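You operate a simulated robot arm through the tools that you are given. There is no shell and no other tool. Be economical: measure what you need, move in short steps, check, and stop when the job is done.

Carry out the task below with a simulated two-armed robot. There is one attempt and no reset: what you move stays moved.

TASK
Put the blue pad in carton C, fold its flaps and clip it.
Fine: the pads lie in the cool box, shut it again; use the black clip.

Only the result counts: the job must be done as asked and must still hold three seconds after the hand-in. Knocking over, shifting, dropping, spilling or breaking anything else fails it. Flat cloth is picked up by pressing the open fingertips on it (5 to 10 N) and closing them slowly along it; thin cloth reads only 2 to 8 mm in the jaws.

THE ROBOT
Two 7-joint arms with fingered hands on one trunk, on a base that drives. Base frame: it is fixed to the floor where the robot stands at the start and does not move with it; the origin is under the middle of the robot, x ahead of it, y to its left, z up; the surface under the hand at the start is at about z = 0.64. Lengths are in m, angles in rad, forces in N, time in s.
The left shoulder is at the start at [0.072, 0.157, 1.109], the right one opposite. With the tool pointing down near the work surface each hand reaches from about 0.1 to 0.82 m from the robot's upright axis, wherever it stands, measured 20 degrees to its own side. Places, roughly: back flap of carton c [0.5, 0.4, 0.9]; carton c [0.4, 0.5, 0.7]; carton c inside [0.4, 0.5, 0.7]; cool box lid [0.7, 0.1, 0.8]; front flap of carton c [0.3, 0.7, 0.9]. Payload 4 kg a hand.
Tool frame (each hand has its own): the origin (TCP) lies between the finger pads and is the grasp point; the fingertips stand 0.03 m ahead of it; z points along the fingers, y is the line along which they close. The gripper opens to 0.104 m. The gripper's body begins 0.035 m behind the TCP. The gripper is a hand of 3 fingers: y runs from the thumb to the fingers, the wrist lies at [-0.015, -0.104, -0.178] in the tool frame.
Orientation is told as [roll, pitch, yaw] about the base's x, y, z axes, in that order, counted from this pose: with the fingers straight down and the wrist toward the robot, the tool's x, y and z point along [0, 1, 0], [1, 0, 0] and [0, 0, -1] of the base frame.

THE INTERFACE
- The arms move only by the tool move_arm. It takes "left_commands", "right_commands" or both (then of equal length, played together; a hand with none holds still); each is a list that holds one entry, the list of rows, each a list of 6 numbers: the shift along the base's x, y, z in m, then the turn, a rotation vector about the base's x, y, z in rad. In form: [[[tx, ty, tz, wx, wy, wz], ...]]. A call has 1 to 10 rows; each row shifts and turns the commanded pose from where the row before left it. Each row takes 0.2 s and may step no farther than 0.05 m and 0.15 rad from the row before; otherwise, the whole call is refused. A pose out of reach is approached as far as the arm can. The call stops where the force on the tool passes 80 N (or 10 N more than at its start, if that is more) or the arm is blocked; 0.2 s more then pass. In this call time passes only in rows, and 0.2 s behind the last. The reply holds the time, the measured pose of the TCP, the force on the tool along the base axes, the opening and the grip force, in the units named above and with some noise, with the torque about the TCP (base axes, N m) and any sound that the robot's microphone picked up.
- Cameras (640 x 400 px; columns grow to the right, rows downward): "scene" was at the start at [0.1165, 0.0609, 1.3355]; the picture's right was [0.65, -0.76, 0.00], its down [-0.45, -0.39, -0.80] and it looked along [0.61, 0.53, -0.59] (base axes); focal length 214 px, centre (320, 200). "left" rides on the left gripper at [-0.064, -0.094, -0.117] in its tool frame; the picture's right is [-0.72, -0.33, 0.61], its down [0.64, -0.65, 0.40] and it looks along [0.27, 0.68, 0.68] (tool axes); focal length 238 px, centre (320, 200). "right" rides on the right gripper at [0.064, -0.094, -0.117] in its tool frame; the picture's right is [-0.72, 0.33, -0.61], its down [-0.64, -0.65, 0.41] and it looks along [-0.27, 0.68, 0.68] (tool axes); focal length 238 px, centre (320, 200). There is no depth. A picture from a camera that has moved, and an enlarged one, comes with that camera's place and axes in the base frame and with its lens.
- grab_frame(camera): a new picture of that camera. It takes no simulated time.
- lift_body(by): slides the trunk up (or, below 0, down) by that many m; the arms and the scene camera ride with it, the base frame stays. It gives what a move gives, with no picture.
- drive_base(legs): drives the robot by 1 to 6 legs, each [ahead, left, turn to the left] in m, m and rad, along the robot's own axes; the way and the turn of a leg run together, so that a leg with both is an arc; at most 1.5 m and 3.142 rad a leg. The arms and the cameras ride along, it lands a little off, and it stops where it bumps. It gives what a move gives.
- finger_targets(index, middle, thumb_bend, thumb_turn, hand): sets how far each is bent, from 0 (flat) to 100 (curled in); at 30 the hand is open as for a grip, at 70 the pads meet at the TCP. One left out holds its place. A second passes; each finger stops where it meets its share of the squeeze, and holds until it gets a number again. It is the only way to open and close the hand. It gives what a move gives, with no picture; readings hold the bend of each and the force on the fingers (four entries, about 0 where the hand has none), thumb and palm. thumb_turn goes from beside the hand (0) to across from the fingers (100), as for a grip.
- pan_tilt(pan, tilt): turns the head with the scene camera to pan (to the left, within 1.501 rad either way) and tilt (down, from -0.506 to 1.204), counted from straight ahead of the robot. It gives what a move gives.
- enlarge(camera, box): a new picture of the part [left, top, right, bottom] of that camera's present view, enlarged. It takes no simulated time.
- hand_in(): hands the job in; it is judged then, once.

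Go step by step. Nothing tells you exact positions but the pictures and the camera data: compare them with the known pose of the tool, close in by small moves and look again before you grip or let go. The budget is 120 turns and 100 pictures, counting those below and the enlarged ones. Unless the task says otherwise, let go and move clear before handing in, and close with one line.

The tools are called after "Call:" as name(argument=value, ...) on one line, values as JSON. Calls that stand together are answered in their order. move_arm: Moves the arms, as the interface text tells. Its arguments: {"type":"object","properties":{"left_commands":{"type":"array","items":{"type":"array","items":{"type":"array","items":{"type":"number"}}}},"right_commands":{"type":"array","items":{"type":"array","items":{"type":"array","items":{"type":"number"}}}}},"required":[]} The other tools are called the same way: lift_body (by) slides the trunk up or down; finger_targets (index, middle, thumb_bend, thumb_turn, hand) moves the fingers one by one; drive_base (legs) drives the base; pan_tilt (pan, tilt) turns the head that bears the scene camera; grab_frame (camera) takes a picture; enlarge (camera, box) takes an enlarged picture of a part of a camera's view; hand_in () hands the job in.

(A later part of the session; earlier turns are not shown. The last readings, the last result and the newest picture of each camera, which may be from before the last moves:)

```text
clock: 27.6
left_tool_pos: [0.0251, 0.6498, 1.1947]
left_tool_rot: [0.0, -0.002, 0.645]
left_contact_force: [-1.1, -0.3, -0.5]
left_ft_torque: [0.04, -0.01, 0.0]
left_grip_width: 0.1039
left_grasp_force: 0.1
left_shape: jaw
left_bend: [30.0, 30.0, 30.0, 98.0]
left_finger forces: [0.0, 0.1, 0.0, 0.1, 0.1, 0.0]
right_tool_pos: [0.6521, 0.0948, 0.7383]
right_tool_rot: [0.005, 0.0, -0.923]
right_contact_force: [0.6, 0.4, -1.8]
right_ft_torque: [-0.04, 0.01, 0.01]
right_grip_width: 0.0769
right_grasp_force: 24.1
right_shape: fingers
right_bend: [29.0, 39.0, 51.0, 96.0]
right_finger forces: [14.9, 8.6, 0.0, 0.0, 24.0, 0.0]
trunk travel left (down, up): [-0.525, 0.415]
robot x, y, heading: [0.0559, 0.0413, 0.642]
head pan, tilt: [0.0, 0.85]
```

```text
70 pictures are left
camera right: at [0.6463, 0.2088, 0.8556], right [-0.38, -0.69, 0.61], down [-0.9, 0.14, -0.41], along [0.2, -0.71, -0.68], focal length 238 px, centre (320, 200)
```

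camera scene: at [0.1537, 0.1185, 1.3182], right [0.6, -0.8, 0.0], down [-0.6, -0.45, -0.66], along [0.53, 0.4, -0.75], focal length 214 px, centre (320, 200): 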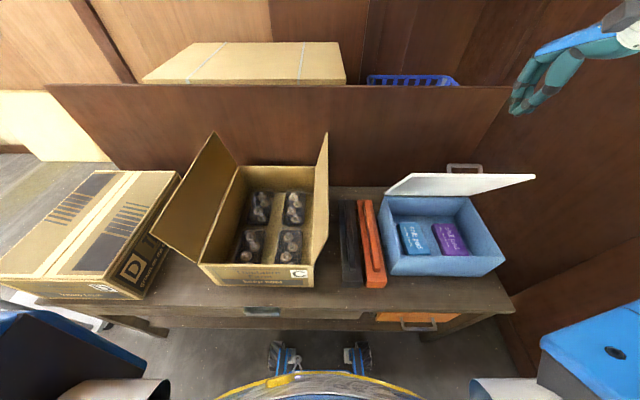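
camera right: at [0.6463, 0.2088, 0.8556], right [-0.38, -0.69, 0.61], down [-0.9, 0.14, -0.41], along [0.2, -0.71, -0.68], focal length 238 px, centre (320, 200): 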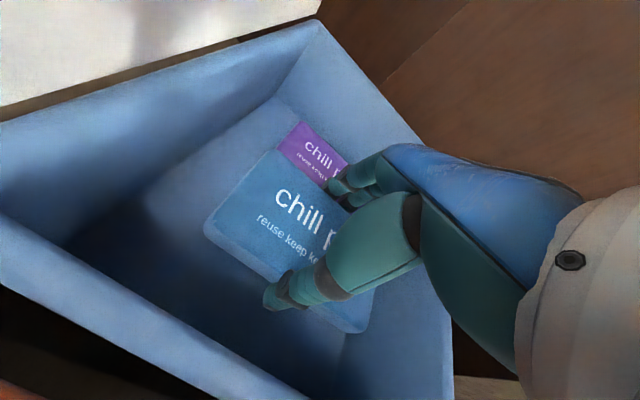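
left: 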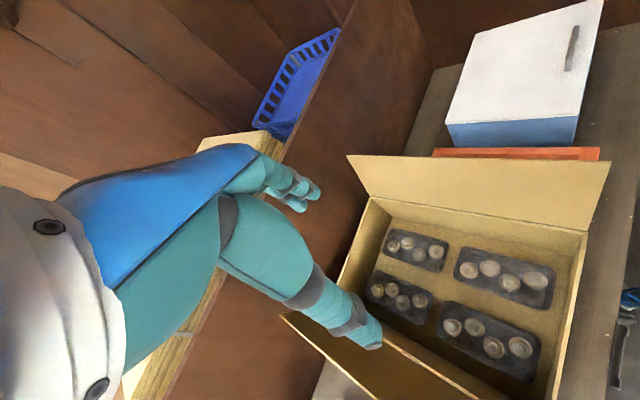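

The pad is held (about 2 N). I'll lift it high, turn the hand back to its natural yaw, then shift the base left towards the carton.

Call:
move_arm(right_commands=[[[0, 0, 0.045, 0, 0, 0], [0, 0, 0.045, 0, 0, 0], [0, 0, 0.045, 0, 0, 0], [0, 0, 0.045, 0, 0, 0], [0, 0, 0.045, 0, 0, 0], [0, 0, 0.045, 0, 0, 0], [0, 0, 0.045, 0, 0, 0], [0, 0, 0.045, 0, 0, 0], [-0.016, -0.012, 0, 0, 0, 0.14], [-0.016, -0.012, 0, 0, 0, 0.14]]])

Call:
move_arm(right_commands=[[[-0.016, -0.012, 0, 0, 0, 0.145], [0, 0, 0, 0, 0, 0.145], [0, 0, 0, 0, 0, 0.145], [0, 0, 0, 0, 0, 0.145], [0, 0, 0, 0, 0, 0.145], [0, 0, 0, 0, 0, 0.145], [0, 0, 0, 0, 0, 0.145], [0, 0, 0, 0, 0, 0.145], [0, 0, 0, 0, 0, 0.1]]])

Call:
drive_base(legs=[[0, 0.22, 0]])

Call:
grab_frame(camera="scene")

```text
clock: 29.8
left_tool_pos: [0.0269, 0.6472, 1.1972]
left_tool_rot: [0.005, -0.002, 0.643]
left_contact_force: [0.2, 0.3, -0.3]
left_ft_torque: [0.03, -0.03, 0.0]
left_grip_width: 0.1038
left_grasp_force: 0.0
left_shape: jaw
left_bend: [30.0, 30.0, 30.0, 98.0]
left_finger forces: [0.0, 0.0, 0.0, 0.0, 0.0, 0.0]
right_tool_pos: [0.622, 0.0653, 1.1003]
right_tool_rot: [0.005, 0.0, -0.642]
right_contact_force: [0.5, 1.0, -1.9]
right_ft_torque: [0.0, 0.0, 0.0]
right_grip_width: 0.0766
right_grasp_force: 24.0
right_shape: fingers
right_bend: [29.0, 39.0, 51.0, 96.0]
right_finger forces: [14.7, 8.4, 0.0, 0.1, 24.5, 0.0]
trunk travel left (down, up): [-0.525, 0.415]
robot x, y, heading: [0.0554, 0.0389, 0.645]
head pan, tilt: [0.0, 0.85]
```

```text
clock: 31.8
left_tool_pos: [0.0281, 0.6485, 1.1959]
left_tool_rot: [0.001, -0.003, 0.643]
left_contact_force: [-0.8, -0.3, 0.8]
left_ft_torque: [0.02, -0.01, 0.0]
left_grip_width: 0.1036
left_grasp_force: 0.1
left_shape: jaw
left_bend: [30.0, 30.0, 30.0, 98.0]
left_finger forces: [0.0, 0.0, 0.1, 0.0, 0.0, 0.1]
right_tool_pos: [0.6077, 0.058, 1.0973]
right_tool_rot: [0.006, -0.001, 0.616]
right_contact_force: [-0.6, 0.8, -2.2]
right_ft_torque: [-0.05, 0.04, -0.03]
right_grip_width: 0.0765
right_grasp_force: 23.7
right_shape: fingers
right_bend: [29.0, 39.0, 51.0, 96.0]
right_finger forces: [14.6, 8.3, 0.0, 0.0, 24.6, 0.1]
trunk travel left (down, up): [-0.525, 0.415]
robot x, y, heading: [0.0561, 0.046, 0.647]
head pan, tilt: [0.0, 0.85]
```

```text
clock: 33.5
left_tool_pos: [-0.1022, 0.8192, 1.1996]
left_tool_rot: [0.007, -0.002, 0.647]
left_contact_force: [-0.6, 0.4, -0.2]
left_ft_torque: [0.03, 0.0, -0.03]
left_grip_width: 0.1039
left_grasp_force: 0.1
left_shape: jaw
left_bend: [30.0, 30.0, 30.0, 98.0]
left_finger forces: [0.1, 0.1, 0.0, 0.0, 0.0, 0.0]
right_tool_pos: [0.4783, 0.2292, 1.0956]
right_tool_rot: [0.013, 0.002, 0.615]
right_contact_force: [0.8, -0.4, -2.2]
right_ft_torque: [0.01, 0.0, 0.03]
right_grip_width: 0.0767
right_grasp_force: 23.6
right_shape: fingers
right_bend: [29.0, 39.0, 51.0, 96.0]
right_finger forces: [14.4, 8.3, 0.0, 0.0, 24.6, 0.0]
trunk travel left (down, up): [-0.525, 0.415]
robot x, y, heading: [-0.0776, 0.2181, 0.648]
head pan, tilt: [0.0, 0.85]
```

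```text
69 pictures are left
camera scene: at [0.0283, 0.2911, 1.3177], right [0.6, -0.8, -0.01], down [-0.6, -0.45, -0.66], along [0.52, 0.4, -0.75], focal length 214 px, centre (320, 200)
```

scene: 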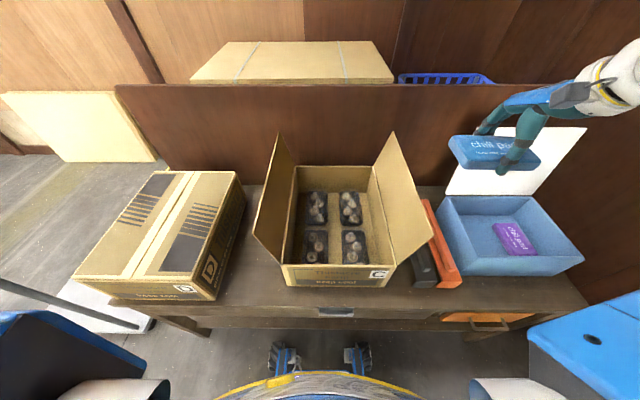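

Now I'll carry the pad over the carton, staying high above the flap.

Call:
move_arm(right_commands=[[[-0.0101, 0.042, 0, 0, 0, 0], [-0.0101, 0.042, 0, 0, 0, 0], [-0.0101, 0.042, 0, 0, 0, 0], [-0.0101, 0.042, 0, 0, 0, 0], [-0.0101, 0.042, 0, 0, 0, 0], [-0.0101, 0.042, 0, 0, 0, 0], [-0.0101, 0.042, 0, 0, 0, 0], [0, 0, -0.05, 0, 0, 0], [0, 0, -0.05, 0, 0, 0]]])

Call:
grab_frame(camera="scene")

Call:
grab_frame(camera="right")

```text
clock: 35.5
left_tool_pos: [-0.1051, 0.8255, 1.1969]
left_tool_rot: [0.004, 0.0, 0.645]
left_contact_force: [0.5, 0.7, 0.7]
left_ft_torque: [0.0, 0.01, 0.0]
left_grip_width: 0.1037
left_grasp_force: 0.0
left_shape: jaw
left_bend: [30.0, 30.0, 30.0, 98.0]
left_finger forces: [0.0, 0.1, 0.0, 0.1, 0.0, 0.0]
right_tool_pos: [0.4031, 0.5254, 0.9989]
right_tool_rot: [0.008, 0.001, 0.616]
right_contact_force: [0.5, -0.1, -2.2]
right_ft_torque: [-0.02, 0.03, 0.0]
right_grip_width: 0.0768
right_grasp_force: 23.8
right_shape: fingers
right_bend: [29.0, 39.0, 51.0, 96.0]
right_finger forces: [14.5, 8.3, 0.0, 0.0, 24.4, 0.0]
trunk travel left (down, up): [-0.525, 0.415]
robot x, y, heading: [-0.0765, 0.2182, 0.642]
head pan, tilt: [0.0, 0.85]
```

```text
68 pictures are left
camera scene: at [0.0256, 0.2981, 1.3176], right [0.6, -0.8, 0.0], down [-0.6, -0.45, -0.66], along [0.53, 0.4, -0.75], focal length 214 px, centre (320, 200)
```

scene: 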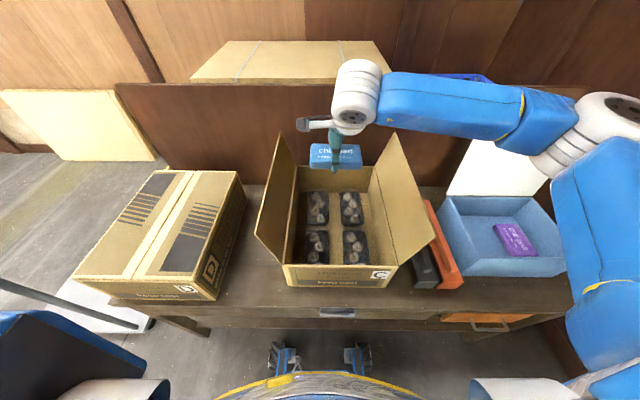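

```text
67 pictures are left
camera right: at [0.2893, 0.5249, 1.1164], right [0.68, -0.4, 0.61], down [-0.17, -0.9, -0.41], along [0.71, 0.18, -0.68], focal length 238 px, centre (320, 200)
```

right: 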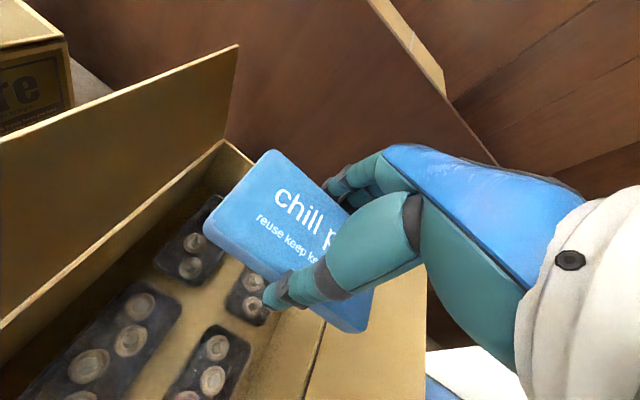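

The forearm could brush the right flap on the way down. I'll raise the trunk so the arm comes down more steeply.

Call:
lift_body(by=0.2)

Call:
move_arm(right_commands=[[[0, 0, -0.05, 0, 0, 0], [0, 0, -0.05, 0, 0, 0], [0, 0, -0.05, 0, 0, 0], [0, 0, -0.05, 0, 0, 0], [0, 0, -0.05, 0, 0, 0], [0, 0, -0.05, 0, 0, 0]]])

Call:
grab_frame(camera="scene")

Call:
grab_frame(camera="left")

```text
clock: 37.7
left_tool_pos: [-0.107, 0.8264, 1.3961]
left_tool_rot: [0.0, -0.002, 0.646]
left_contact_force: [0.4, -0.5, 0.2]
left_ft_torque: [0.01, -0.05, 0.0]
left_grip_width: 0.1038
left_grasp_force: 0.1
left_shape: jaw
left_bend: [30.0, 30.0, 30.0, 98.0]
left_finger forces: [0.1, 0.1, 0.0, 0.0, 0.1, 0.1]
right_tool_pos: [0.4016, 0.5286, 1.1992]
right_tool_rot: [0.005, 0.002, 0.614]
right_contact_force: [0.5, -0.6, -1.4]
right_ft_torque: [-0.01, 0.03, -0.01]
right_grip_width: 0.0764
right_grasp_force: 23.6
right_shape: fingers
right_bend: [29.0, 39.0, 51.0, 96.0]
right_finger forces: [14.5, 8.3, 0.1, 0.0, 24.4, 0.1]
trunk travel left (down, up): [-0.725, 0.215]
robot x, y, heading: [-0.0749, 0.2182, 0.647]
head pan, tilt: [0.0, 0.85]
```

```text
clock: 39.1
left_tool_pos: [-0.1058, 0.8265, 1.3958]
left_tool_rot: [0.002, -0.003, 0.645]
left_contact_force: [0.4, -0.4, 1.0]
left_ft_torque: [-0.02, -0.01, -0.01]
left_grip_width: 0.1034
left_grasp_force: 0.0
left_shape: jaw
left_bend: [30.0, 30.0, 30.0, 98.0]
left_finger forces: [0.1, 0.0, 0.0, 0.1, 0.0, 0.0]
right_tool_pos: [0.4011, 0.5254, 0.9008]
right_tool_rot: [0.004, 0.0, 0.617]
right_contact_force: [-0.4, 0.5, -2.8]
right_ft_torque: [0.0, 0.03, 0.01]
right_grip_width: 0.0762
right_grasp_force: 23.8
right_shape: fingers
right_bend: [29.0, 40.0, 51.0, 96.0]
right_finger forces: [14.3, 8.2, 0.0, 0.0, 24.2, 0.1]
trunk travel left (down, up): [-0.725, 0.215]
robot x, y, heading: [-0.0747, 0.2186, 0.648]
head pan, tilt: [0.0, 0.85]
```

```text
66 pictures are left
camera scene: at [0.0244, 0.3004, 1.5176], right [0.6, -0.8, 0.0], down [-0.6, -0.45, -0.66], along [0.53, 0.39, -0.75], focal length 214 px, centre (320, 200)
```

scene: 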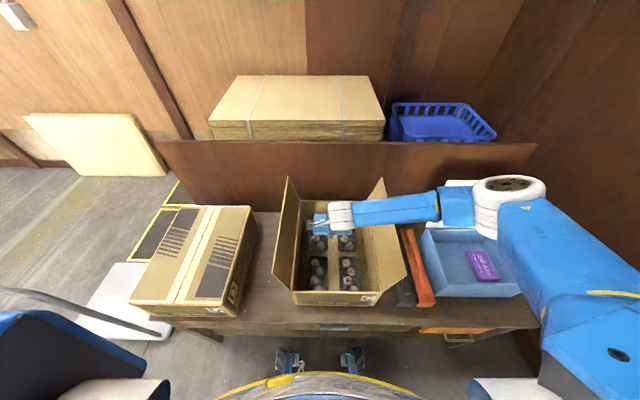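

```text
65 pictures are left
camera left: at [-0.1426, 0.7182, 1.5117], right [0.17, -0.77, -0.62], down [-0.91, 0.12, -0.4], along [0.38, 0.63, -0.68], focal length 238 px, centre (320, 200)
```

left: 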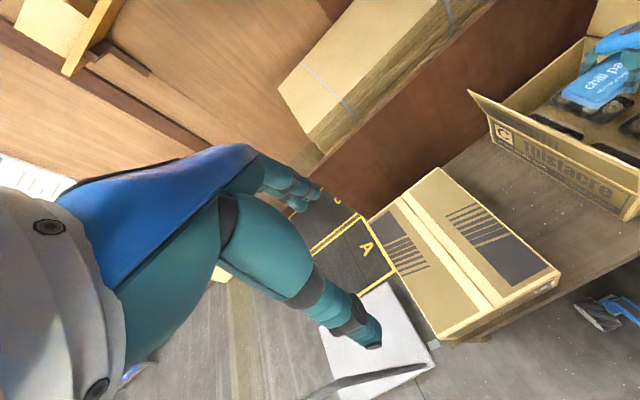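

Call:
enlarge(camera="scene", box=[270, 140, 550, 320])

```text
2.22 times, centred on (410, 230) of scene
camera zoom: at [0.0244, 0.3004, 1.5176], right [0.6, -0.8, 0.0], down [-0.6, -0.45, -0.66], along [0.53, 0.39, -0.75], focal length 477 px, centre (120, 133)
```

zoom: 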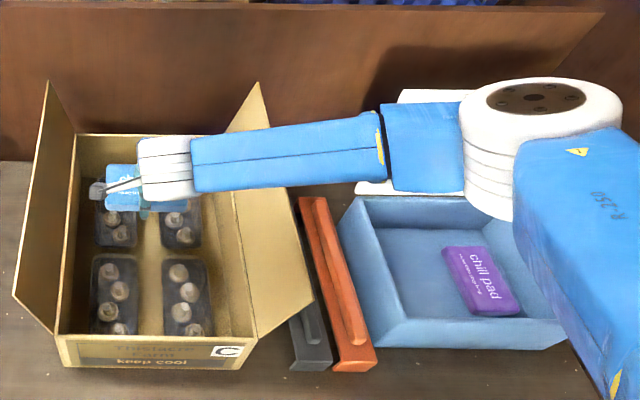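

The elbow is clear of the lid for now. More trunk height will lift the elbow further, so I'll do that and descend.

Call:
lift_body(by=0.2)

Call:
move_arm(right_commands=[[[0, 0, -0.05, 0, 0, 0], [0, 0, -0.05, 0, 0, 0], [0, 0, -0.05, 0, 0, 0], [0, 0, -0.05, 0, 0, 0], [0, 0, -0.04, 0, 0, 0]]])

Call:
grab_frame(camera="scene")

Call:
enlarge(camera="left", box=[440, 0, 640, 200])

```text
clock: 41.3
left_tool_pos: [-0.1064, 0.826, 1.5947]
left_tool_rot: [0.001, -0.001, 0.644]
left_contact_force: [-1.2, -0.1, -0.2]
left_ft_torque: [-0.01, 0.03, 0.02]
left_grip_width: 0.1037
left_grasp_force: 0.0
left_shape: jaw
left_bend: [30.0, 30.0, 30.0, 98.0]
left_finger forces: [0.1, 0.1, 0.1, 0.0, 0.1, 0.0]
right_tool_pos: [0.4009, 0.5248, 1.1011]
right_tool_rot: [0.006, 0.001, 0.614]
right_contact_force: [-0.5, 0.2, -1.8]
right_ft_torque: [-0.05, 0.03, 0.05]
right_grip_width: 0.0764
right_grasp_force: 23.3
right_shape: fingers
right_bend: [29.0, 40.0, 51.0, 96.0]
right_finger forces: [14.3, 8.3, 0.0, 0.0, 24.1, 0.1]
trunk travel left (down, up): [-0.925, 0.015]
robot x, y, heading: [-0.0795, 0.2154, 0.645]
head pan, tilt: [0.0, 0.85]
```

```text
clock: 42.5
left_tool_pos: [-0.1075, 0.8276, 1.5959]
left_tool_rot: [0.002, -0.002, 0.646]
left_contact_force: [-0.3, 0.5, -0.2]
left_ft_torque: [-0.01, 0.03, 0.01]
left_grip_width: 0.1037
left_grasp_force: 0.2
left_shape: jaw
left_bend: [30.0, 30.0, 30.0, 98.0]
left_finger forces: [0.0, 0.0, 0.1, 0.1, 0.0, 0.0]
right_tool_pos: [0.3978, 0.5232, 0.8607]
right_tool_rot: [0.005, 0.003, 0.614]
right_contact_force: [0.5, 0.6, -2.1]
right_ft_torque: [-0.03, 0.0, -0.02]
right_grip_width: 0.0762
right_grasp_force: 22.7
right_shape: fingers
right_bend: [30.0, 40.0, 51.0, 96.0]
right_finger forces: [14.2, 8.1, 0.1, 0.0, 23.8, 0.1]
trunk travel left (down, up): [-0.925, 0.015]
robot x, y, heading: [-0.0795, 0.2126, 0.651]
head pan, tilt: [0.0, 0.85]
```

```text
63 pictures are left
camera scene: at [0.0221, 0.3018, 1.7177], right [0.6, -0.8, 0.0], down [-0.6, -0.45, -0.66], along [0.53, 0.39, -0.75], focal length 214 px, centre (320, 200)
```

scene: 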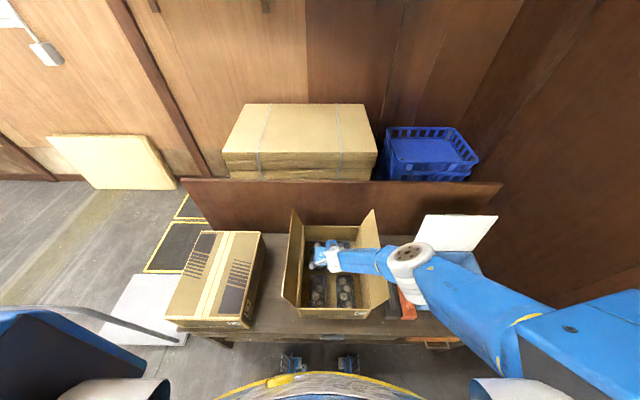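

```text
2.00 times, centred on (540, 100) of left
camera zoom: at [-0.1445, 0.719, 1.7116], right [0.17, -0.77, -0.61], down [-0.91, 0.12, -0.4], along [0.39, 0.63, -0.68], focal length 477 px, centre (-120, 400)
```

zoom: 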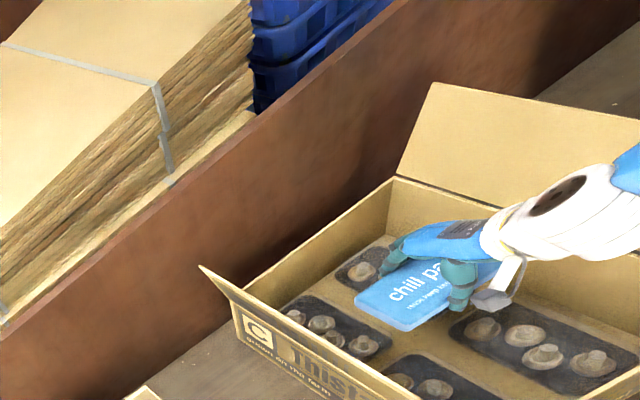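

The forearm now comes down steeply and clear of the flap. I'll lower the pad gently, watching the force.

Call:
move_arm(right_commands=[[[0, 0, -0.03, 0, 0, 0], [0, 0, -0.03, 0, 0, 0], [0, 0, -0.02, 0, 0, 0], [0, 0, -0.01, 0, 0, 0]]])

Call:
enlarge(camera="left", box=[440, 0, 640, 200])

Call:
enlarge(camera="scene", box=[260, 180, 500, 340])

```text
clock: 43.5
left_tool_pos: [-0.1063, 0.8256, 1.5966]
left_tool_rot: [0.002, -0.002, 0.645]
left_contact_force: [0.0, -0.2, 0.7]
left_ft_torque: [0.06, -0.02, 0.0]
left_grip_width: 0.1035
left_grasp_force: 0.1
left_shape: jaw
left_bend: [30.0, 30.0, 30.0, 98.0]
left_finger forces: [0.0, 0.0, 0.0, 0.0, 0.0, 0.1]
right_tool_pos: [0.3934, 0.5208, 0.8353]
right_tool_rot: [0.004, 0.002, 0.616]
right_contact_force: [-0.9, -0.7, -2.1]
right_ft_torque: [0.02, 0.02, 0.0]
right_grip_width: 0.0764
right_grasp_force: 23.3
right_shape: fingers
right_bend: [30.0, 40.0, 51.0, 96.0]
right_finger forces: [14.3, 8.5, 0.1, 0.1, 24.3, 0.1]
right hand out of reach, approached as far as the arm can: row 1, 2, 3, 4
trunk travel left (down, up): [-0.925, 0.015]
robot x, y, heading: [-0.0757, 0.2172, 0.646]
head pan, tilt: [0.0, 0.85]
```

```text
2.00 times, centred on (540, 100) of left
camera zoom: at [-0.142, 0.717, 1.7122], right [0.17, -0.77, -0.62], down [-0.91, 0.12, -0.4], along [0.38, 0.63, -0.68], focal length 477 px, centre (-120, 400)
```

zoom: 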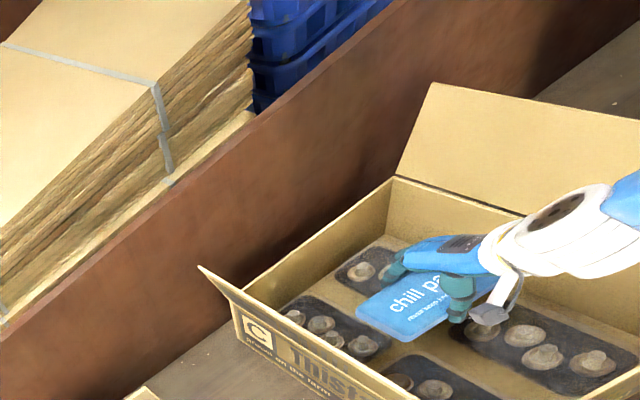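

```text
2.50 times, centred on (380, 260) of scene
camera zoom: at [0.0242, 0.3003, 1.7176], right [0.6, -0.8, 0.0], down [-0.6, -0.45, -0.66], along [0.53, 0.4, -0.75], focal length 536 px, centre (170, 50)
```

zoom: 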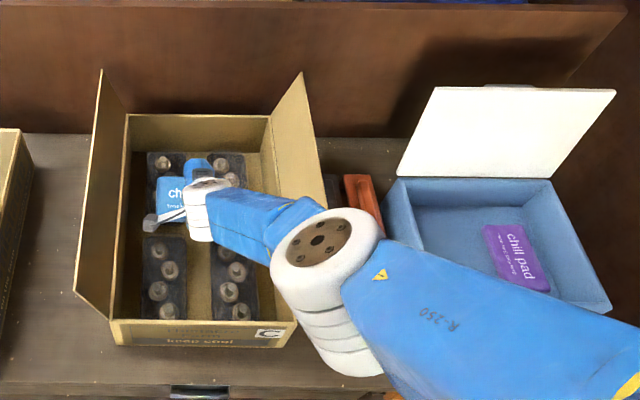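

Arm reach is spent, so the trunk can do the last few centimetres down.

Call:
lift_body(by=-0.055)

Call:
enlarge(camera="left", box=[440, 0, 640, 200])

```text
clock: 44.4
left_tool_pos: [-0.1085, 0.8263, 1.5407]
left_tool_rot: [0.003, -0.001, 0.646]
left_contact_force: [0.1, -0.4, 0.1]
left_ft_torque: [-0.02, -0.01, -0.05]
left_grip_width: 0.1037
left_grasp_force: 0.0
left_shape: jaw
left_bend: [30.0, 30.0, 30.0, 98.0]
left_finger forces: [0.1, 0.0, 0.1, 0.1, 0.0, 0.0]
right_tool_pos: [0.3938, 0.5211, 0.7812]
right_tool_rot: [0.005, 0.001, 0.614]
right_contact_force: [0.4, 0.3, -1.3]
right_ft_torque: [0.0, 0.01, 0.03]
right_grip_width: 0.0762
right_grasp_force: 23.6
right_shape: fingers
right_bend: [30.0, 40.0, 51.0, 96.0]
right_finger forces: [14.3, 8.5, 0.1, 0.1, 24.3, 0.0]
trunk travel left (down, up): [-0.87, 0.07]
robot x, y, heading: [-0.0787, 0.2179, 0.645]
head pan, tilt: [0.0, 0.85]
```

```text
2.00 times, centred on (540, 100) of left
camera zoom: at [-0.1436, 0.7176, 1.657], right [0.17, -0.77, -0.62], down [-0.91, 0.12, -0.4], along [0.39, 0.63, -0.68], focal length 477 px, centre (-120, 400)
```

zoom: 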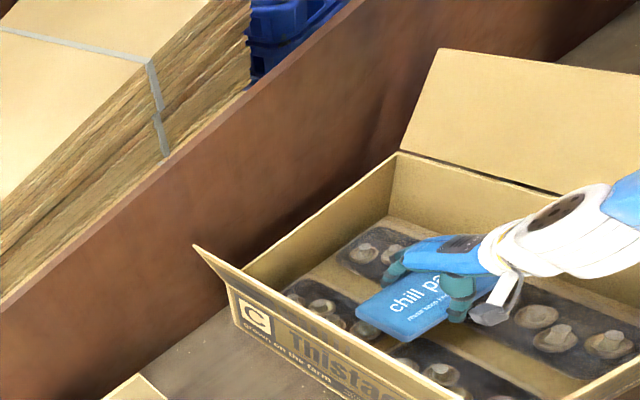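

Call:
lift_body(by=-0.03)

Call:
enlarge(camera="left", box=[440, 0, 640, 200])

```text
clock: 45.2
left_tool_pos: [-0.1066, 0.8269, 1.5109]
left_tool_rot: [0.001, -0.002, 0.645]
left_contact_force: [0.3, -0.2, 0.2]
left_ft_torque: [-0.01, -0.03, 0.0]
left_grip_width: 0.1039
left_grasp_force: 0.0
left_shape: jaw
left_bend: [30.0, 30.0, 30.0, 98.0]
left_finger forces: [0.1, 0.0, 0.0, 0.0, 0.1, 0.1]
right_tool_pos: [0.3936, 0.5212, 0.7514]
right_tool_rot: [0.003, 0.001, 0.614]
right_contact_force: [0.5, -0.3, -1.3]
right_ft_torque: [0.01, -0.04, 0.04]
right_grip_width: 0.0762
right_grasp_force: 23.5
right_shape: fingers
right_bend: [30.0, 40.0, 51.0, 96.0]
right_finger forces: [14.3, 8.4, 0.0, 0.0, 24.3, 0.0]
trunk travel left (down, up): [-0.84, 0.1]
robot x, y, heading: [-0.0752, 0.2161, 0.648]
head pan, tilt: [0.0, 0.85]
```

```text
2.00 times, centred on (540, 100) of left
camera zoom: at [-0.1434, 0.7185, 1.6266], right [0.17, -0.77, -0.62], down [-0.91, 0.12, -0.4], along [0.39, 0.63, -0.68], focal length 477 px, centre (-120, 400)
```

zoom: 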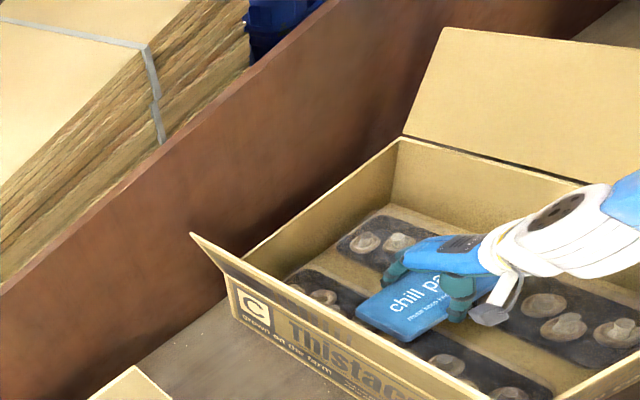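

Call:
lift_body(by=-0.015)

Call:
lift_body(by=-0.01)

Call:
enlarge(camera="scene", box=[260, 180, 500, 340])

```text
clock: 45.8
left_tool_pos: [-0.108, 0.8261, 1.4962]
left_tool_rot: [0.003, -0.001, 0.645]
left_contact_force: [-0.2, 0.3, 0.1]
left_ft_torque: [-0.03, 0.04, 0.04]
left_grip_width: 0.1038
left_grasp_force: 0.0
left_shape: jaw
left_bend: [30.0, 30.0, 30.0, 98.0]
left_finger forces: [0.0, 0.0, 0.0, 0.0, 0.0, 0.0]
right_tool_pos: [0.3924, 0.5208, 0.7353]
right_tool_rot: [0.005, 0.0, 0.614]
right_contact_force: [0.1, 0.5, 0.3]
right_ft_torque: [0.03, -0.11, -0.03]
right_grip_width: 0.0764
right_grasp_force: 23.2
right_shape: fingers
right_bend: [30.0, 40.0, 51.0, 96.0]
right_finger forces: [14.4, 8.8, 0.0, 0.0, 23.6, 0.0]
trunk travel left (down, up): [-0.825, 0.115]
robot x, y, heading: [-0.0768, 0.2185, 0.649]
head pan, tilt: [0.0, 0.85]
```

```text
clock: 46.4
left_tool_pos: [-0.1157, 0.8216, 1.4888]
left_tool_rot: [0.002, -0.009, 0.646]
left_contact_force: [-0.3, -0.8, 0.3]
left_ft_torque: [-0.04, 0.03, 0.0]
left_grip_width: 0.1038
left_grasp_force: 0.0
left_shape: jaw
left_bend: [30.0, 30.0, 30.0, 98.0]
left_finger forces: [0.0, 0.0, 0.0, 0.0, 0.1, 0.1]
right_tool_pos: [0.3921, 0.5211, 0.7348]
right_tool_rot: [0.002, -0.012, 0.616]
right_contact_force: [-0.5, -2.8, 52.4]
right_ft_torque: [0.19, -0.53, -0.08]
right_grip_width: 0.0762
right_grasp_force: 41.3
right_shape: fingers
right_bend: [30.0, 38.0, 52.0, 96.0]
right_finger forces: [14.6, 35.4, 0.0, 0.0, 32.5, 0.0]
trunk travel left (down, up): [-0.815, 0.125]
robot x, y, heading: [-0.0808, 0.2178, 0.641]
head pan, tilt: [0.0, 0.85]
```

```text
2.50 times, centred on (380, 260) of scene
camera zoom: at [0.0127, 0.2952, 1.6095], right [0.6, -0.8, 0.0], down [-0.6, -0.45, -0.66], along [0.53, 0.4, -0.75], focal length 536 px, centre (170, 50)
```

zoom: 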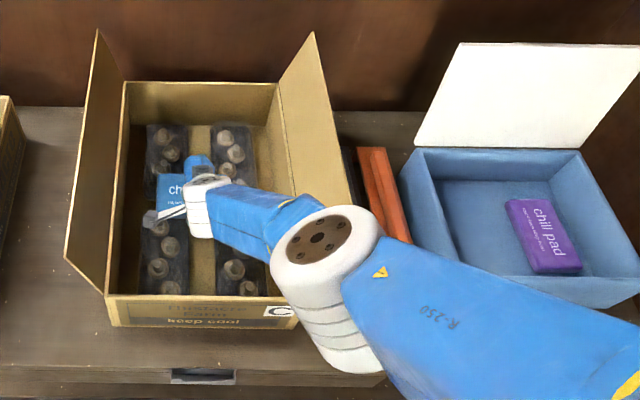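

The pad rests on the trays. I'll relieve the pressure, then open the fingers.

Call:
lift_body(by=0.009)

Call:
finger_targets(hand="right", index=25, middle=28, thumb_bend=30)

Call:
lift_body(by=0.12)

Call:
move_arm(right_commands=[[[0, 0, 0.05, 0, 0, 0], [0, 0, 0.05, 0, 0, 0], [0, 0, 0.05, 0, 0, 0], [0, 0, 0.05, 0, 0, 0]]])

Call:
enlarge(camera="scene", box=[260, 180, 500, 340])

```text
clock: 47.0
left_tool_pos: [-0.1074, 0.8256, 1.4952]
left_tool_rot: [0.002, -0.002, 0.645]
left_contact_force: [0.3, -0.2, -0.3]
left_ft_torque: [0.01, -0.01, -0.01]
left_grip_width: 0.104
left_grasp_force: 0.2
left_shape: jaw
left_bend: [30.0, 30.0, 30.0, 98.0]
left_finger forces: [0.0, 0.0, 0.0, 0.0, 0.0, 0.1]
right_tool_pos: [0.3915, 0.5195, 0.7366]
right_tool_rot: [0.007, 0.002, 0.617]
right_contact_force: [2.3, 1.9, 8.9]
right_ft_torque: [0.33, -0.64, 0.08]
right_grip_width: 0.0762
right_grasp_force: 25.4
right_shape: fingers
right_bend: [29.0, 38.0, 52.0, 96.0]
right_finger forces: [15.6, 14.9, 0.1, 0.0, 20.9, 0.1]
trunk travel left (down, up): [-0.824, 0.116]
robot x, y, heading: [-0.0785, 0.2167, 0.647]
head pan, tilt: [0.0, 0.85]
```

```text
clock: 48.0
left_tool_pos: [-0.1071, 0.8256, 1.4944]
left_tool_rot: [0.002, -0.002, 0.645]
left_contact_force: [-0.7, 0.9, 0.6]
left_ft_torque: [0.0, 0.0, 0.02]
left_grip_width: 0.1036
left_grasp_force: 0.2
left_shape: jaw
left_bend: [30.0, 30.0, 30.0, 98.0]
left_finger forces: [0.0, 0.0, 0.1, 0.0, 0.0, 0.0]
right_tool_pos: [0.3937, 0.5203, 0.7348]
right_tool_rot: [0.005, 0.001, 0.615]
right_contact_force: [0.1, -1.3, 0.1]
right_ft_torque: [-0.03, -0.04, 0.01]
right_grip_width: 0.1099
right_grasp_force: 0.0
right_shape: fingers
right_bend: [25.0, 28.0, 30.0, 97.0]
right_finger forces: [0.0, 0.1, 0.0, 0.0, 0.0, 0.0]
trunk travel left (down, up): [-0.824, 0.116]
robot x, y, heading: [-0.0823, 0.2194, 0.649]
head pan, tilt: [0.0, 0.85]
```

```text
clock: 49.4
left_tool_pos: [-0.1071, 0.8263, 1.611]
left_tool_rot: [0.002, -0.001, 0.645]
left_contact_force: [-0.4, 0.6, 0.5]
left_ft_torque: [0.01, -0.03, 0.01]
left_grip_width: 0.1036
left_grasp_force: 0.1
left_shape: jaw
left_bend: [30.0, 30.0, 30.0, 98.0]
left_finger forces: [0.0, 0.0, 0.1, 0.0, 0.1, 0.0]
right_tool_pos: [0.3932, 0.5214, 0.8509]
right_tool_rot: [0.005, 0.004, 0.615]
right_contact_force: [-0.3, 0.3, 0.2]
right_ft_torque: [0.02, -0.02, 0.0]
right_grip_width: 0.1101
right_grasp_force: 0.1
right_shape: fingers
right_bend: [25.0, 28.0, 30.0, 97.0]
right_finger forces: [0.0, 0.1, 0.1, 0.1, 0.1, 0.1]
right hand out of reach, approached as far as the arm can: row 1
trunk travel left (down, up): [-0.94, 0.0]
robot x, y, heading: [-0.0836, 0.2183, 0.646]
head pan, tilt: [0.0, 0.85]
```

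```text
clock: 50.4
left_tool_pos: [-0.109, 0.8262, 1.6113]
left_tool_rot: [0.002, -0.003, 0.646]
left_contact_force: [0.6, 1.0, -0.2]
left_ft_torque: [0.0, 0.01, 0.01]
left_grip_width: 0.1037
left_grasp_force: 0.1
left_shape: jaw
left_bend: [30.0, 30.0, 30.0, 98.0]
left_finger forces: [0.0, 0.0, 0.0, 0.0, 0.0, 0.1]
right_tool_pos: [0.3941, 0.5185, 1.0532]
right_tool_rot: [0.004, -0.001, 0.614]
right_contact_force: [-1.0, 0.6, 0.2]
right_ft_torque: [-0.02, -0.01, 0.0]
right_grip_width: 0.1105
right_grasp_force: 0.2
right_shape: fingers
right_bend: [25.0, 28.0, 30.0, 98.0]
right_finger forces: [0.1, 0.1, 0.0, 0.0, 0.0, 0.0]
trunk travel left (down, up): [-0.94, 0.0]
robot x, y, heading: [-0.0779, 0.2184, 0.643]
head pan, tilt: [0.0, 0.85]
```

```text
2.50 times, centred on (380, 260) of scene
camera zoom: at [0.0218, 0.3003, 1.7327], right [0.6, -0.8, 0.0], down [-0.6, -0.45, -0.66], along [0.53, 0.4, -0.75], focal length 536 px, centre (170, 50)
```

zoom: 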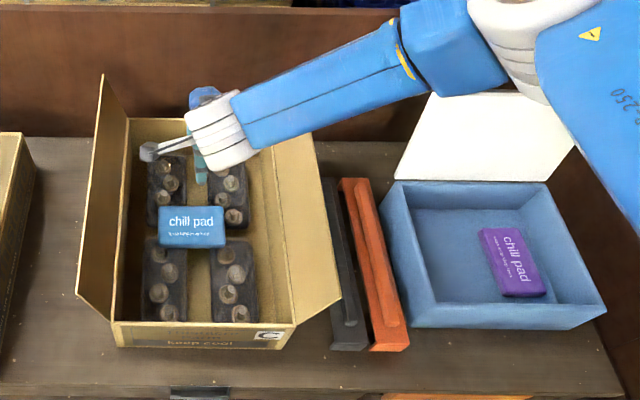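

The pad lies flat across the trays, well below the rim. Next I'll shut the cool box: raise the hand, drive right, lower the trunk, and get behind the lid, whose top edge is at about b=0.74, z=1.01.

Call:
move_arm(right_commands=[[[0, 0, 0.05, 0, 0, 0], [0, 0, 0.05, 0, 0, 0], [0, 0, 0.05, 0, 0, 0], [0, 0, 0.05, 0, 0, 0], [0, 0, 0.05, 0, 0, 0]]])

Call:
drive_base(legs=[[0, -0.34, 0]])

Call:
lift_body(by=-0.2)

Call:
finger_targets(hand="right", index=70, middle=70, thumb_bend=70)

Call:
grab_frame(camera="scene")

```text
clock: 51.6
left_tool_pos: [-0.1078, 0.8253, 1.6094]
left_tool_rot: [0.001, 0.0, 0.646]
left_contact_force: [0.3, 0.8, 0.5]
left_ft_torque: [0.02, -0.01, -0.05]
left_grip_width: 0.1037
left_grasp_force: 0.0
left_shape: jaw
left_bend: [30.0, 30.0, 30.0, 98.0]
left_finger forces: [0.0, 0.0, 0.0, 0.0, 0.0, 0.0]
right_tool_pos: [0.3919, 0.5227, 1.3004]
right_tool_rot: [0.003, 0.002, 0.616]
right_contact_force: [0.1, 0.2, -0.3]
right_ft_torque: [-0.02, 0.01, -0.02]
right_grip_width: 0.1104
right_grasp_force: 0.1
right_shape: fingers
right_bend: [25.0, 28.0, 30.0, 98.0]
right_finger forces: [0.1, 0.0, 0.0, 0.1, 0.0, 0.0]
trunk travel left (down, up): [-0.94, 0.0]
robot x, y, heading: [-0.0766, 0.22, 0.644]
head pan, tilt: [0.0, 0.85]
```

```text
clock: 53.9
left_tool_pos: [0.0938, 0.5666, 1.606]
left_tool_rot: [-0.008, -0.002, 0.638]
left_contact_force: [0.3, 0.3, 0.5]
left_ft_torque: [0.01, 0.0, 0.03]
left_grip_width: 0.1037
left_grasp_force: 0.1
left_shape: jaw
left_bend: [30.0, 30.0, 30.0, 98.0]
left_finger forces: [0.0, 0.1, 0.0, 0.0, 0.1, 0.0]
right_tool_pos: [0.592, 0.2554, 1.3004]
right_tool_rot: [-0.005, 0.0, 0.606]
right_contact_force: [0.0, 0.3, -0.7]
right_ft_torque: [0.0, -0.03, -0.02]
right_grip_width: 0.1106
right_grasp_force: 0.1
right_shape: fingers
right_bend: [25.0, 28.0, 30.0, 98.0]
right_finger forces: [0.0, 0.1, 0.0, 0.0, 0.0, 0.1]
trunk travel left (down, up): [-0.94, 0.0]
robot x, y, heading: [0.1258, -0.0551, 0.629]
head pan, tilt: [0.0, 0.85]
```

```text
clock: 56.0
left_tool_pos: [0.1024, 0.5512, 1.4123]
left_tool_rot: [0.003, -0.004, 0.635]
left_contact_force: [0.2, -0.1, -0.2]
left_ft_torque: [-0.03, -0.03, 0.01]
left_grip_width: 0.1036
left_grasp_force: 0.1
left_shape: jaw
left_bend: [30.0, 30.0, 30.0, 98.0]
left_finger forces: [0.0, 0.1, 0.1, 0.0, 0.0, 0.1]
right_tool_pos: [0.6007, 0.2432, 1.101]
right_tool_rot: [0.006, -0.001, 0.607]
right_contact_force: [0.1, -0.2, 0.0]
right_ft_torque: [0.01, -0.01, -0.02]
right_grip_width: 0.1106
right_grasp_force: 0.0
right_shape: fingers
right_bend: [25.0, 28.0, 30.0, 98.0]
right_finger forces: [0.1, 0.0, 0.1, 0.1, 0.0, 0.0]
trunk travel left (down, up): [-0.74, 0.2]
robot x, y, heading: [0.1304, -0.0585, 0.638]
head pan, tilt: [0.0, 0.85]
```

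```text
clock: 57.0
left_tool_pos: [0.1036, 0.5477, 1.4131]
left_tool_rot: [0.006, -0.003, 0.636]
left_contact_force: [-0.7, -0.1, -0.7]
left_ft_torque: [0.0, -0.01, 0.02]
left_grip_width: 0.1037
left_grasp_force: 0.0
left_shape: jaw
left_bend: [30.0, 30.0, 30.0, 98.0]
left_finger forces: [0.1, 0.0, 0.0, 0.0, 0.1, 0.0]
right_tool_pos: [0.5992, 0.2418, 1.1011]
right_tool_rot: [0.01, -0.001, 0.606]
right_contact_force: [0.5, -0.2, -1.2]
right_ft_torque: [0.01, 0.04, -0.02]
right_grip_width: 0.002
right_grasp_force: 0.1
right_shape: fingers
right_bend: [70.0, 70.0, 70.0, 98.0]
right_finger forces: [0.1, 0.1, 0.0, 0.0, 0.1, 0.0]
trunk travel left (down, up): [-0.74, 0.2]
robot x, y, heading: [0.1301, -0.0575, 0.635]
head pan, tilt: [0.0, 0.85]
```

```text
55 pictures are left
camera scene: at [0.2302, 0.0222, 1.5327], right [0.59, -0.8, 0.0], down [-0.61, -0.45, -0.66], along [0.53, 0.39, -0.75], focal length 214 px, centre (320, 200)
```

scene: 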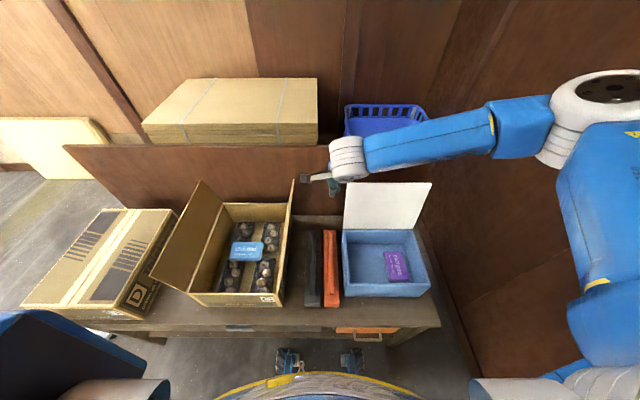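

Next I'll turn the closed right hand narrow-side on and carry it over the lid's top edge to behind it.

Call:
move_arm(right_commands=[[[0, 0, 0.01, 0, 0, -0.15], [0, 0, 0.01, 0, 0, -0.15], [0, 0, 0, 0, 0, -0.15], [0, 0, 0, 0, 0, -0.15], [0, 0, 0, 0, 0, -0.15], [0.0406, 0.0045, 0, 0, 0, -0.15], [0.0406, 0.0045, 0, 0, 0, -0.15], [0.0406, 0.0045, 0, 0, 0, -0.15], [0.0406, 0.0045, 0, 0, 0, -0.15], [0.0406, 0.0045, 0, 0, 0, -0.15]]])

Call:
enlarge(camera="scene", box=[280, 80, 520, 320])

Call:
grab_frame(camera="right")

```text
clock: 59.2
left_tool_pos: [0.1, 0.5567, 1.4085]
left_tool_rot: [-0.003, -0.002, 0.638]
left_contact_force: [-0.5, 0.3, -0.2]
left_ft_torque: [-0.01, 0.03, 0.0]
left_grip_width: 0.1037
left_grasp_force: 0.1
left_shape: jaw
left_bend: [30.0, 30.0, 30.0, 98.0]
left_finger forces: [0.0, 0.1, 0.0, 0.0, 0.0, 0.0]
right_tool_pos: [0.7955, 0.2662, 1.1257]
right_tool_rot: [0.002, -0.004, -0.888]
right_contact_force: [0.0, 1.1, -0.6]
right_ft_torque: [-0.05, -0.04, 0.01]
right_grip_width: 0.001
right_grasp_force: 0.0
right_shape: fingers
right_bend: [70.0, 70.0, 70.0, 98.0]
right_finger forces: [0.0, 0.0, 0.0, 0.0, 0.0, 0.1]
right hand out of reach, approached as far as the arm can: row 10
trunk travel left (down, up): [-0.74, 0.2]
robot x, y, heading: [0.1248, -0.0564, 0.634]
head pan, tilt: [0.0, 0.85]
```

```text
1.67 times, centred on (400, 200) of scene
camera zoom: at [0.2271, 0.0303, 1.5325], right [0.59, -0.8, 0.01], down [-0.6, -0.45, -0.66], along [0.53, 0.39, -0.75], focal length 358 px, centre (187, 200)
```

zoom: 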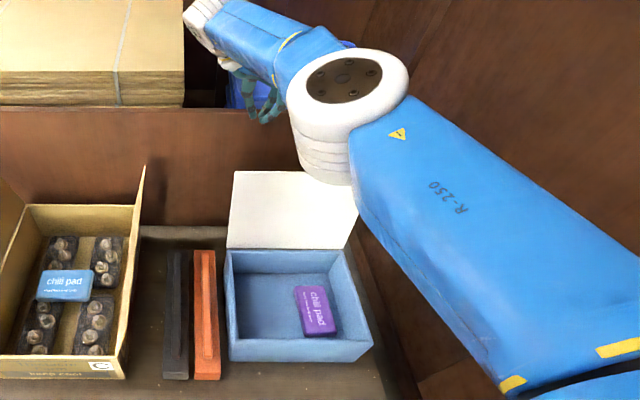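

```text
53 pictures are left
camera right: at [0.7846, 0.3809, 1.2417], right [-0.36, -0.71, 0.61], down [-0.91, 0.1, -0.41], along [0.23, -0.7, -0.68], focal length 238 px, centre (320, 200)
```

right: 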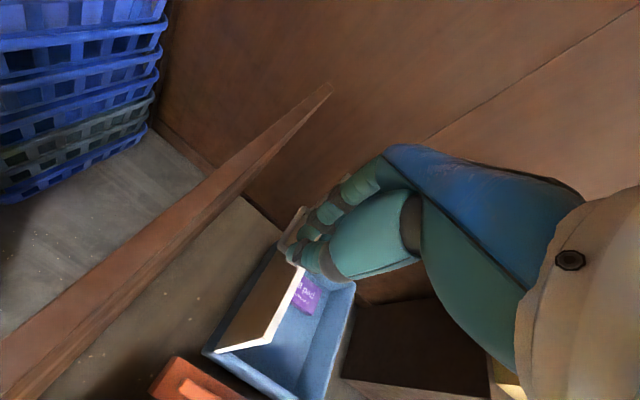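

The hand is behind and above the lid's top edge, and the elbow is high and near me. Lowering the trunk brings the fingers down behind the lid.

Call:
lift_body(by=-0.13)

Call:
grab_frame(camera="right")

Call:
enlarge(camera="scene", box=[280, 80, 520, 320])

```text
clock: 60.8
left_tool_pos: [0.101, 0.5517, 1.2814]
left_tool_rot: [-0.001, -0.005, 0.637]
left_contact_force: [-0.1, 0.1, -0.4]
left_ft_torque: [-0.03, -0.01, 0.0]
left_grip_width: 0.1039
left_grasp_force: 0.0
left_shape: jaw
left_bend: [30.0, 30.0, 30.0, 98.0]
left_finger forces: [0.0, 0.1, 0.0, 0.0, 0.0, 0.0]
right_tool_pos: [0.7976, 0.2616, 0.9959]
right_tool_rot: [0.003, -0.005, -0.894]
right_contact_force: [0.7, 0.1, 0.5]
right_ft_torque: [0.02, -0.04, 0.02]
right_grip_width: 0.001
right_grasp_force: 0.2
right_shape: fingers
right_bend: [70.0, 70.0, 70.0, 98.0]
right_finger forces: [0.0, 0.1, 0.0, 0.1, 0.1, 0.0]
trunk travel left (down, up): [-0.61, 0.33]
robot x, y, heading: [0.1271, -0.0559, 0.636]
head pan, tilt: [0.0, 0.85]
```

```text
52 pictures are left
camera right: at [0.7869, 0.3758, 1.1129], right [-0.36, -0.71, 0.61], down [-0.91, 0.11, -0.41], along [0.22, -0.7, -0.68], focal length 238 px, centre (320, 200)
```

right: 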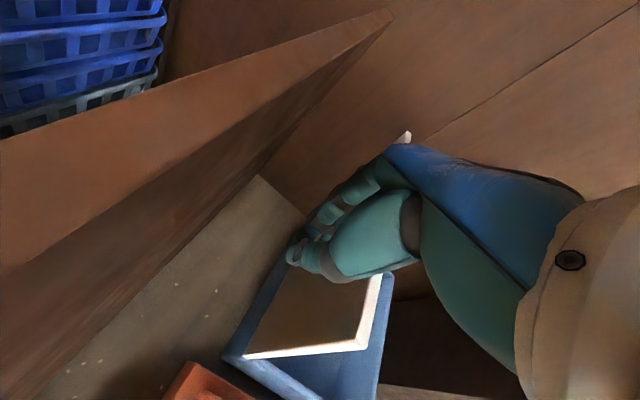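

```text
1.67 times, centred on (400, 200) of scene
camera zoom: at [0.228, 0.0254, 1.4027], right [0.59, -0.8, 0.0], down [-0.6, -0.45, -0.66], along [0.53, 0.39, -0.75], focal length 358 px, centre (187, 200)
```

zoom: 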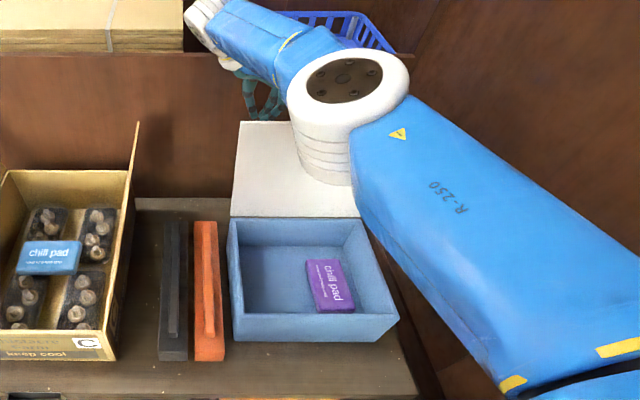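

Call:
move_arm(right_commands=[[[-0.024, -0.018, 0, 0, 0, 0], [-0.024, -0.018, 0, 0, 0, 0], [-0.024, -0.018, 0, 0, 0, 0], [-0.024, -0.018, -0.003, 0, 0, 0], [-0.024, -0.018, -0.004, 0, 0, 0], [-0.024, -0.018, -0.006, 0, 0, 0], [-0.024, -0.018, -0.008, 0, 0, 0], [-0.024, -0.018, -0.01, 0, 0, 0]]])

Call:
enlarge(camera="scene", box=[280, 80, 520, 320])

```text
clock: 62.6
left_tool_pos: [0.1013, 0.551, 1.2822]
left_tool_rot: [0.003, -0.004, 0.637]
left_contact_force: [0.5, -0.1, -0.6]
left_ft_torque: [-0.02, 0.0, 0.01]
left_grip_width: 0.1038
left_grasp_force: 0.0
left_shape: jaw
left_bend: [30.0, 30.0, 30.0, 98.0]
left_finger forces: [0.0, 0.0, 0.0, 0.0, 0.0, 0.0]
right_tool_pos: [0.6052, 0.1173, 0.9634]
right_tool_rot: [0.006, -0.002, -0.893]
right_contact_force: [-0.4, 0.4, -0.6]
right_ft_torque: [-0.01, 0.01, 0.01]
right_grip_width: 0.0009
right_grasp_force: 0.0
right_shape: fingers
right_bend: [70.0, 70.0, 70.0, 98.0]
right_finger forces: [0.0, 0.1, 0.0, 0.1, 0.0, 0.1]
trunk travel left (down, up): [-0.61, 0.33]
robot x, y, heading: [0.1275, -0.0538, 0.633]
head pan, tilt: [0.0, 0.85]
```

```text
1.67 times, centred on (400, 200) of scene
camera zoom: at [0.228, 0.0239, 1.4027], right [0.59, -0.8, 0.0], down [-0.6, -0.45, -0.66], along [0.53, 0.39, -0.75], focal length 358 px, centre (187, 200)
```

zoom: 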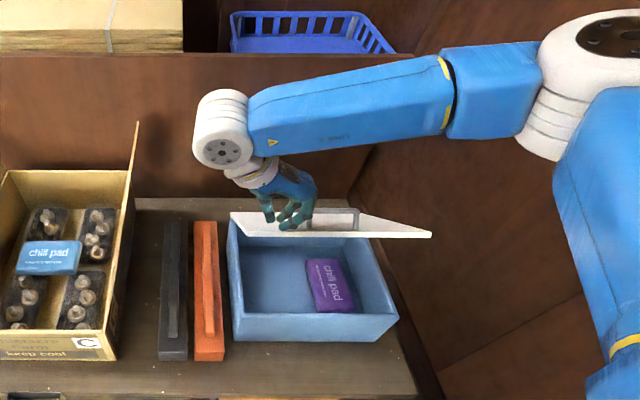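

The lid is at about 43° with my fingertips on its outer face. I'll push it down to closed.

Call:
move_arm(right_commands=[[[-0.008, -0.006, -0.028, 0, 0, 0], [-0.008, -0.006, -0.028, 0, 0, 0], [-0.008, -0.006, -0.028, 0, 0, 0], [-0.008, -0.006, -0.028, 0, 0, 0], [-0.008, -0.006, -0.026, 0, 0, 0], [0, 0, -0.008, 0, 0, 0]]])

Call:
enlarge(camera="scene", box=[280, 80, 520, 320])

```text
clock: 64.0
left_tool_pos: [0.1009, 0.5506, 1.2808]
left_tool_rot: [0.002, -0.003, 0.638]
left_contact_force: [0.0, -0.9, -0.1]
left_ft_torque: [0.02, 0.02, 0.02]
left_grip_width: 0.1039
left_grasp_force: 0.2
left_shape: jaw
left_bend: [30.0, 30.0, 30.0, 98.0]
left_finger forces: [0.0, 0.0, 0.0, 0.0, 0.1, 0.0]
right_tool_pos: [0.5658, 0.0851, 0.8177]
right_tool_rot: [0.006, -0.003, -0.894]
right_contact_force: [-0.7, -0.6, 0.2]
right_ft_torque: [0.01, 0.02, 0.03]
right_grip_width: 0.0008
right_grasp_force: 0.5
right_shape: fingers
right_bend: [70.0, 70.0, 70.0, 98.0]
right_finger forces: [0.0, 0.2, 0.0, 0.1, 0.0, 0.1]
trunk travel left (down, up): [-0.61, 0.33]
robot x, y, heading: [0.1256, -0.0575, 0.635]
head pan, tilt: [0.0, 0.85]
```

```text
1.67 times, centred on (400, 200) of scene
camera zoom: at [0.2283, 0.0245, 1.4027], right [0.59, -0.8, 0.0], down [-0.6, -0.45, -0.66], along [0.53, 0.39, -0.75], focal length 358 px, centre (187, 200)
```

zoom: 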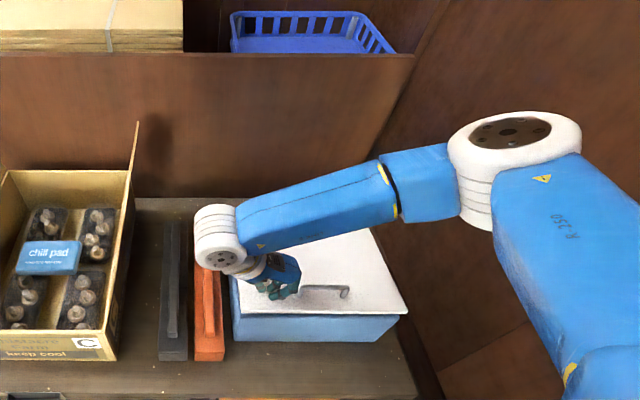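

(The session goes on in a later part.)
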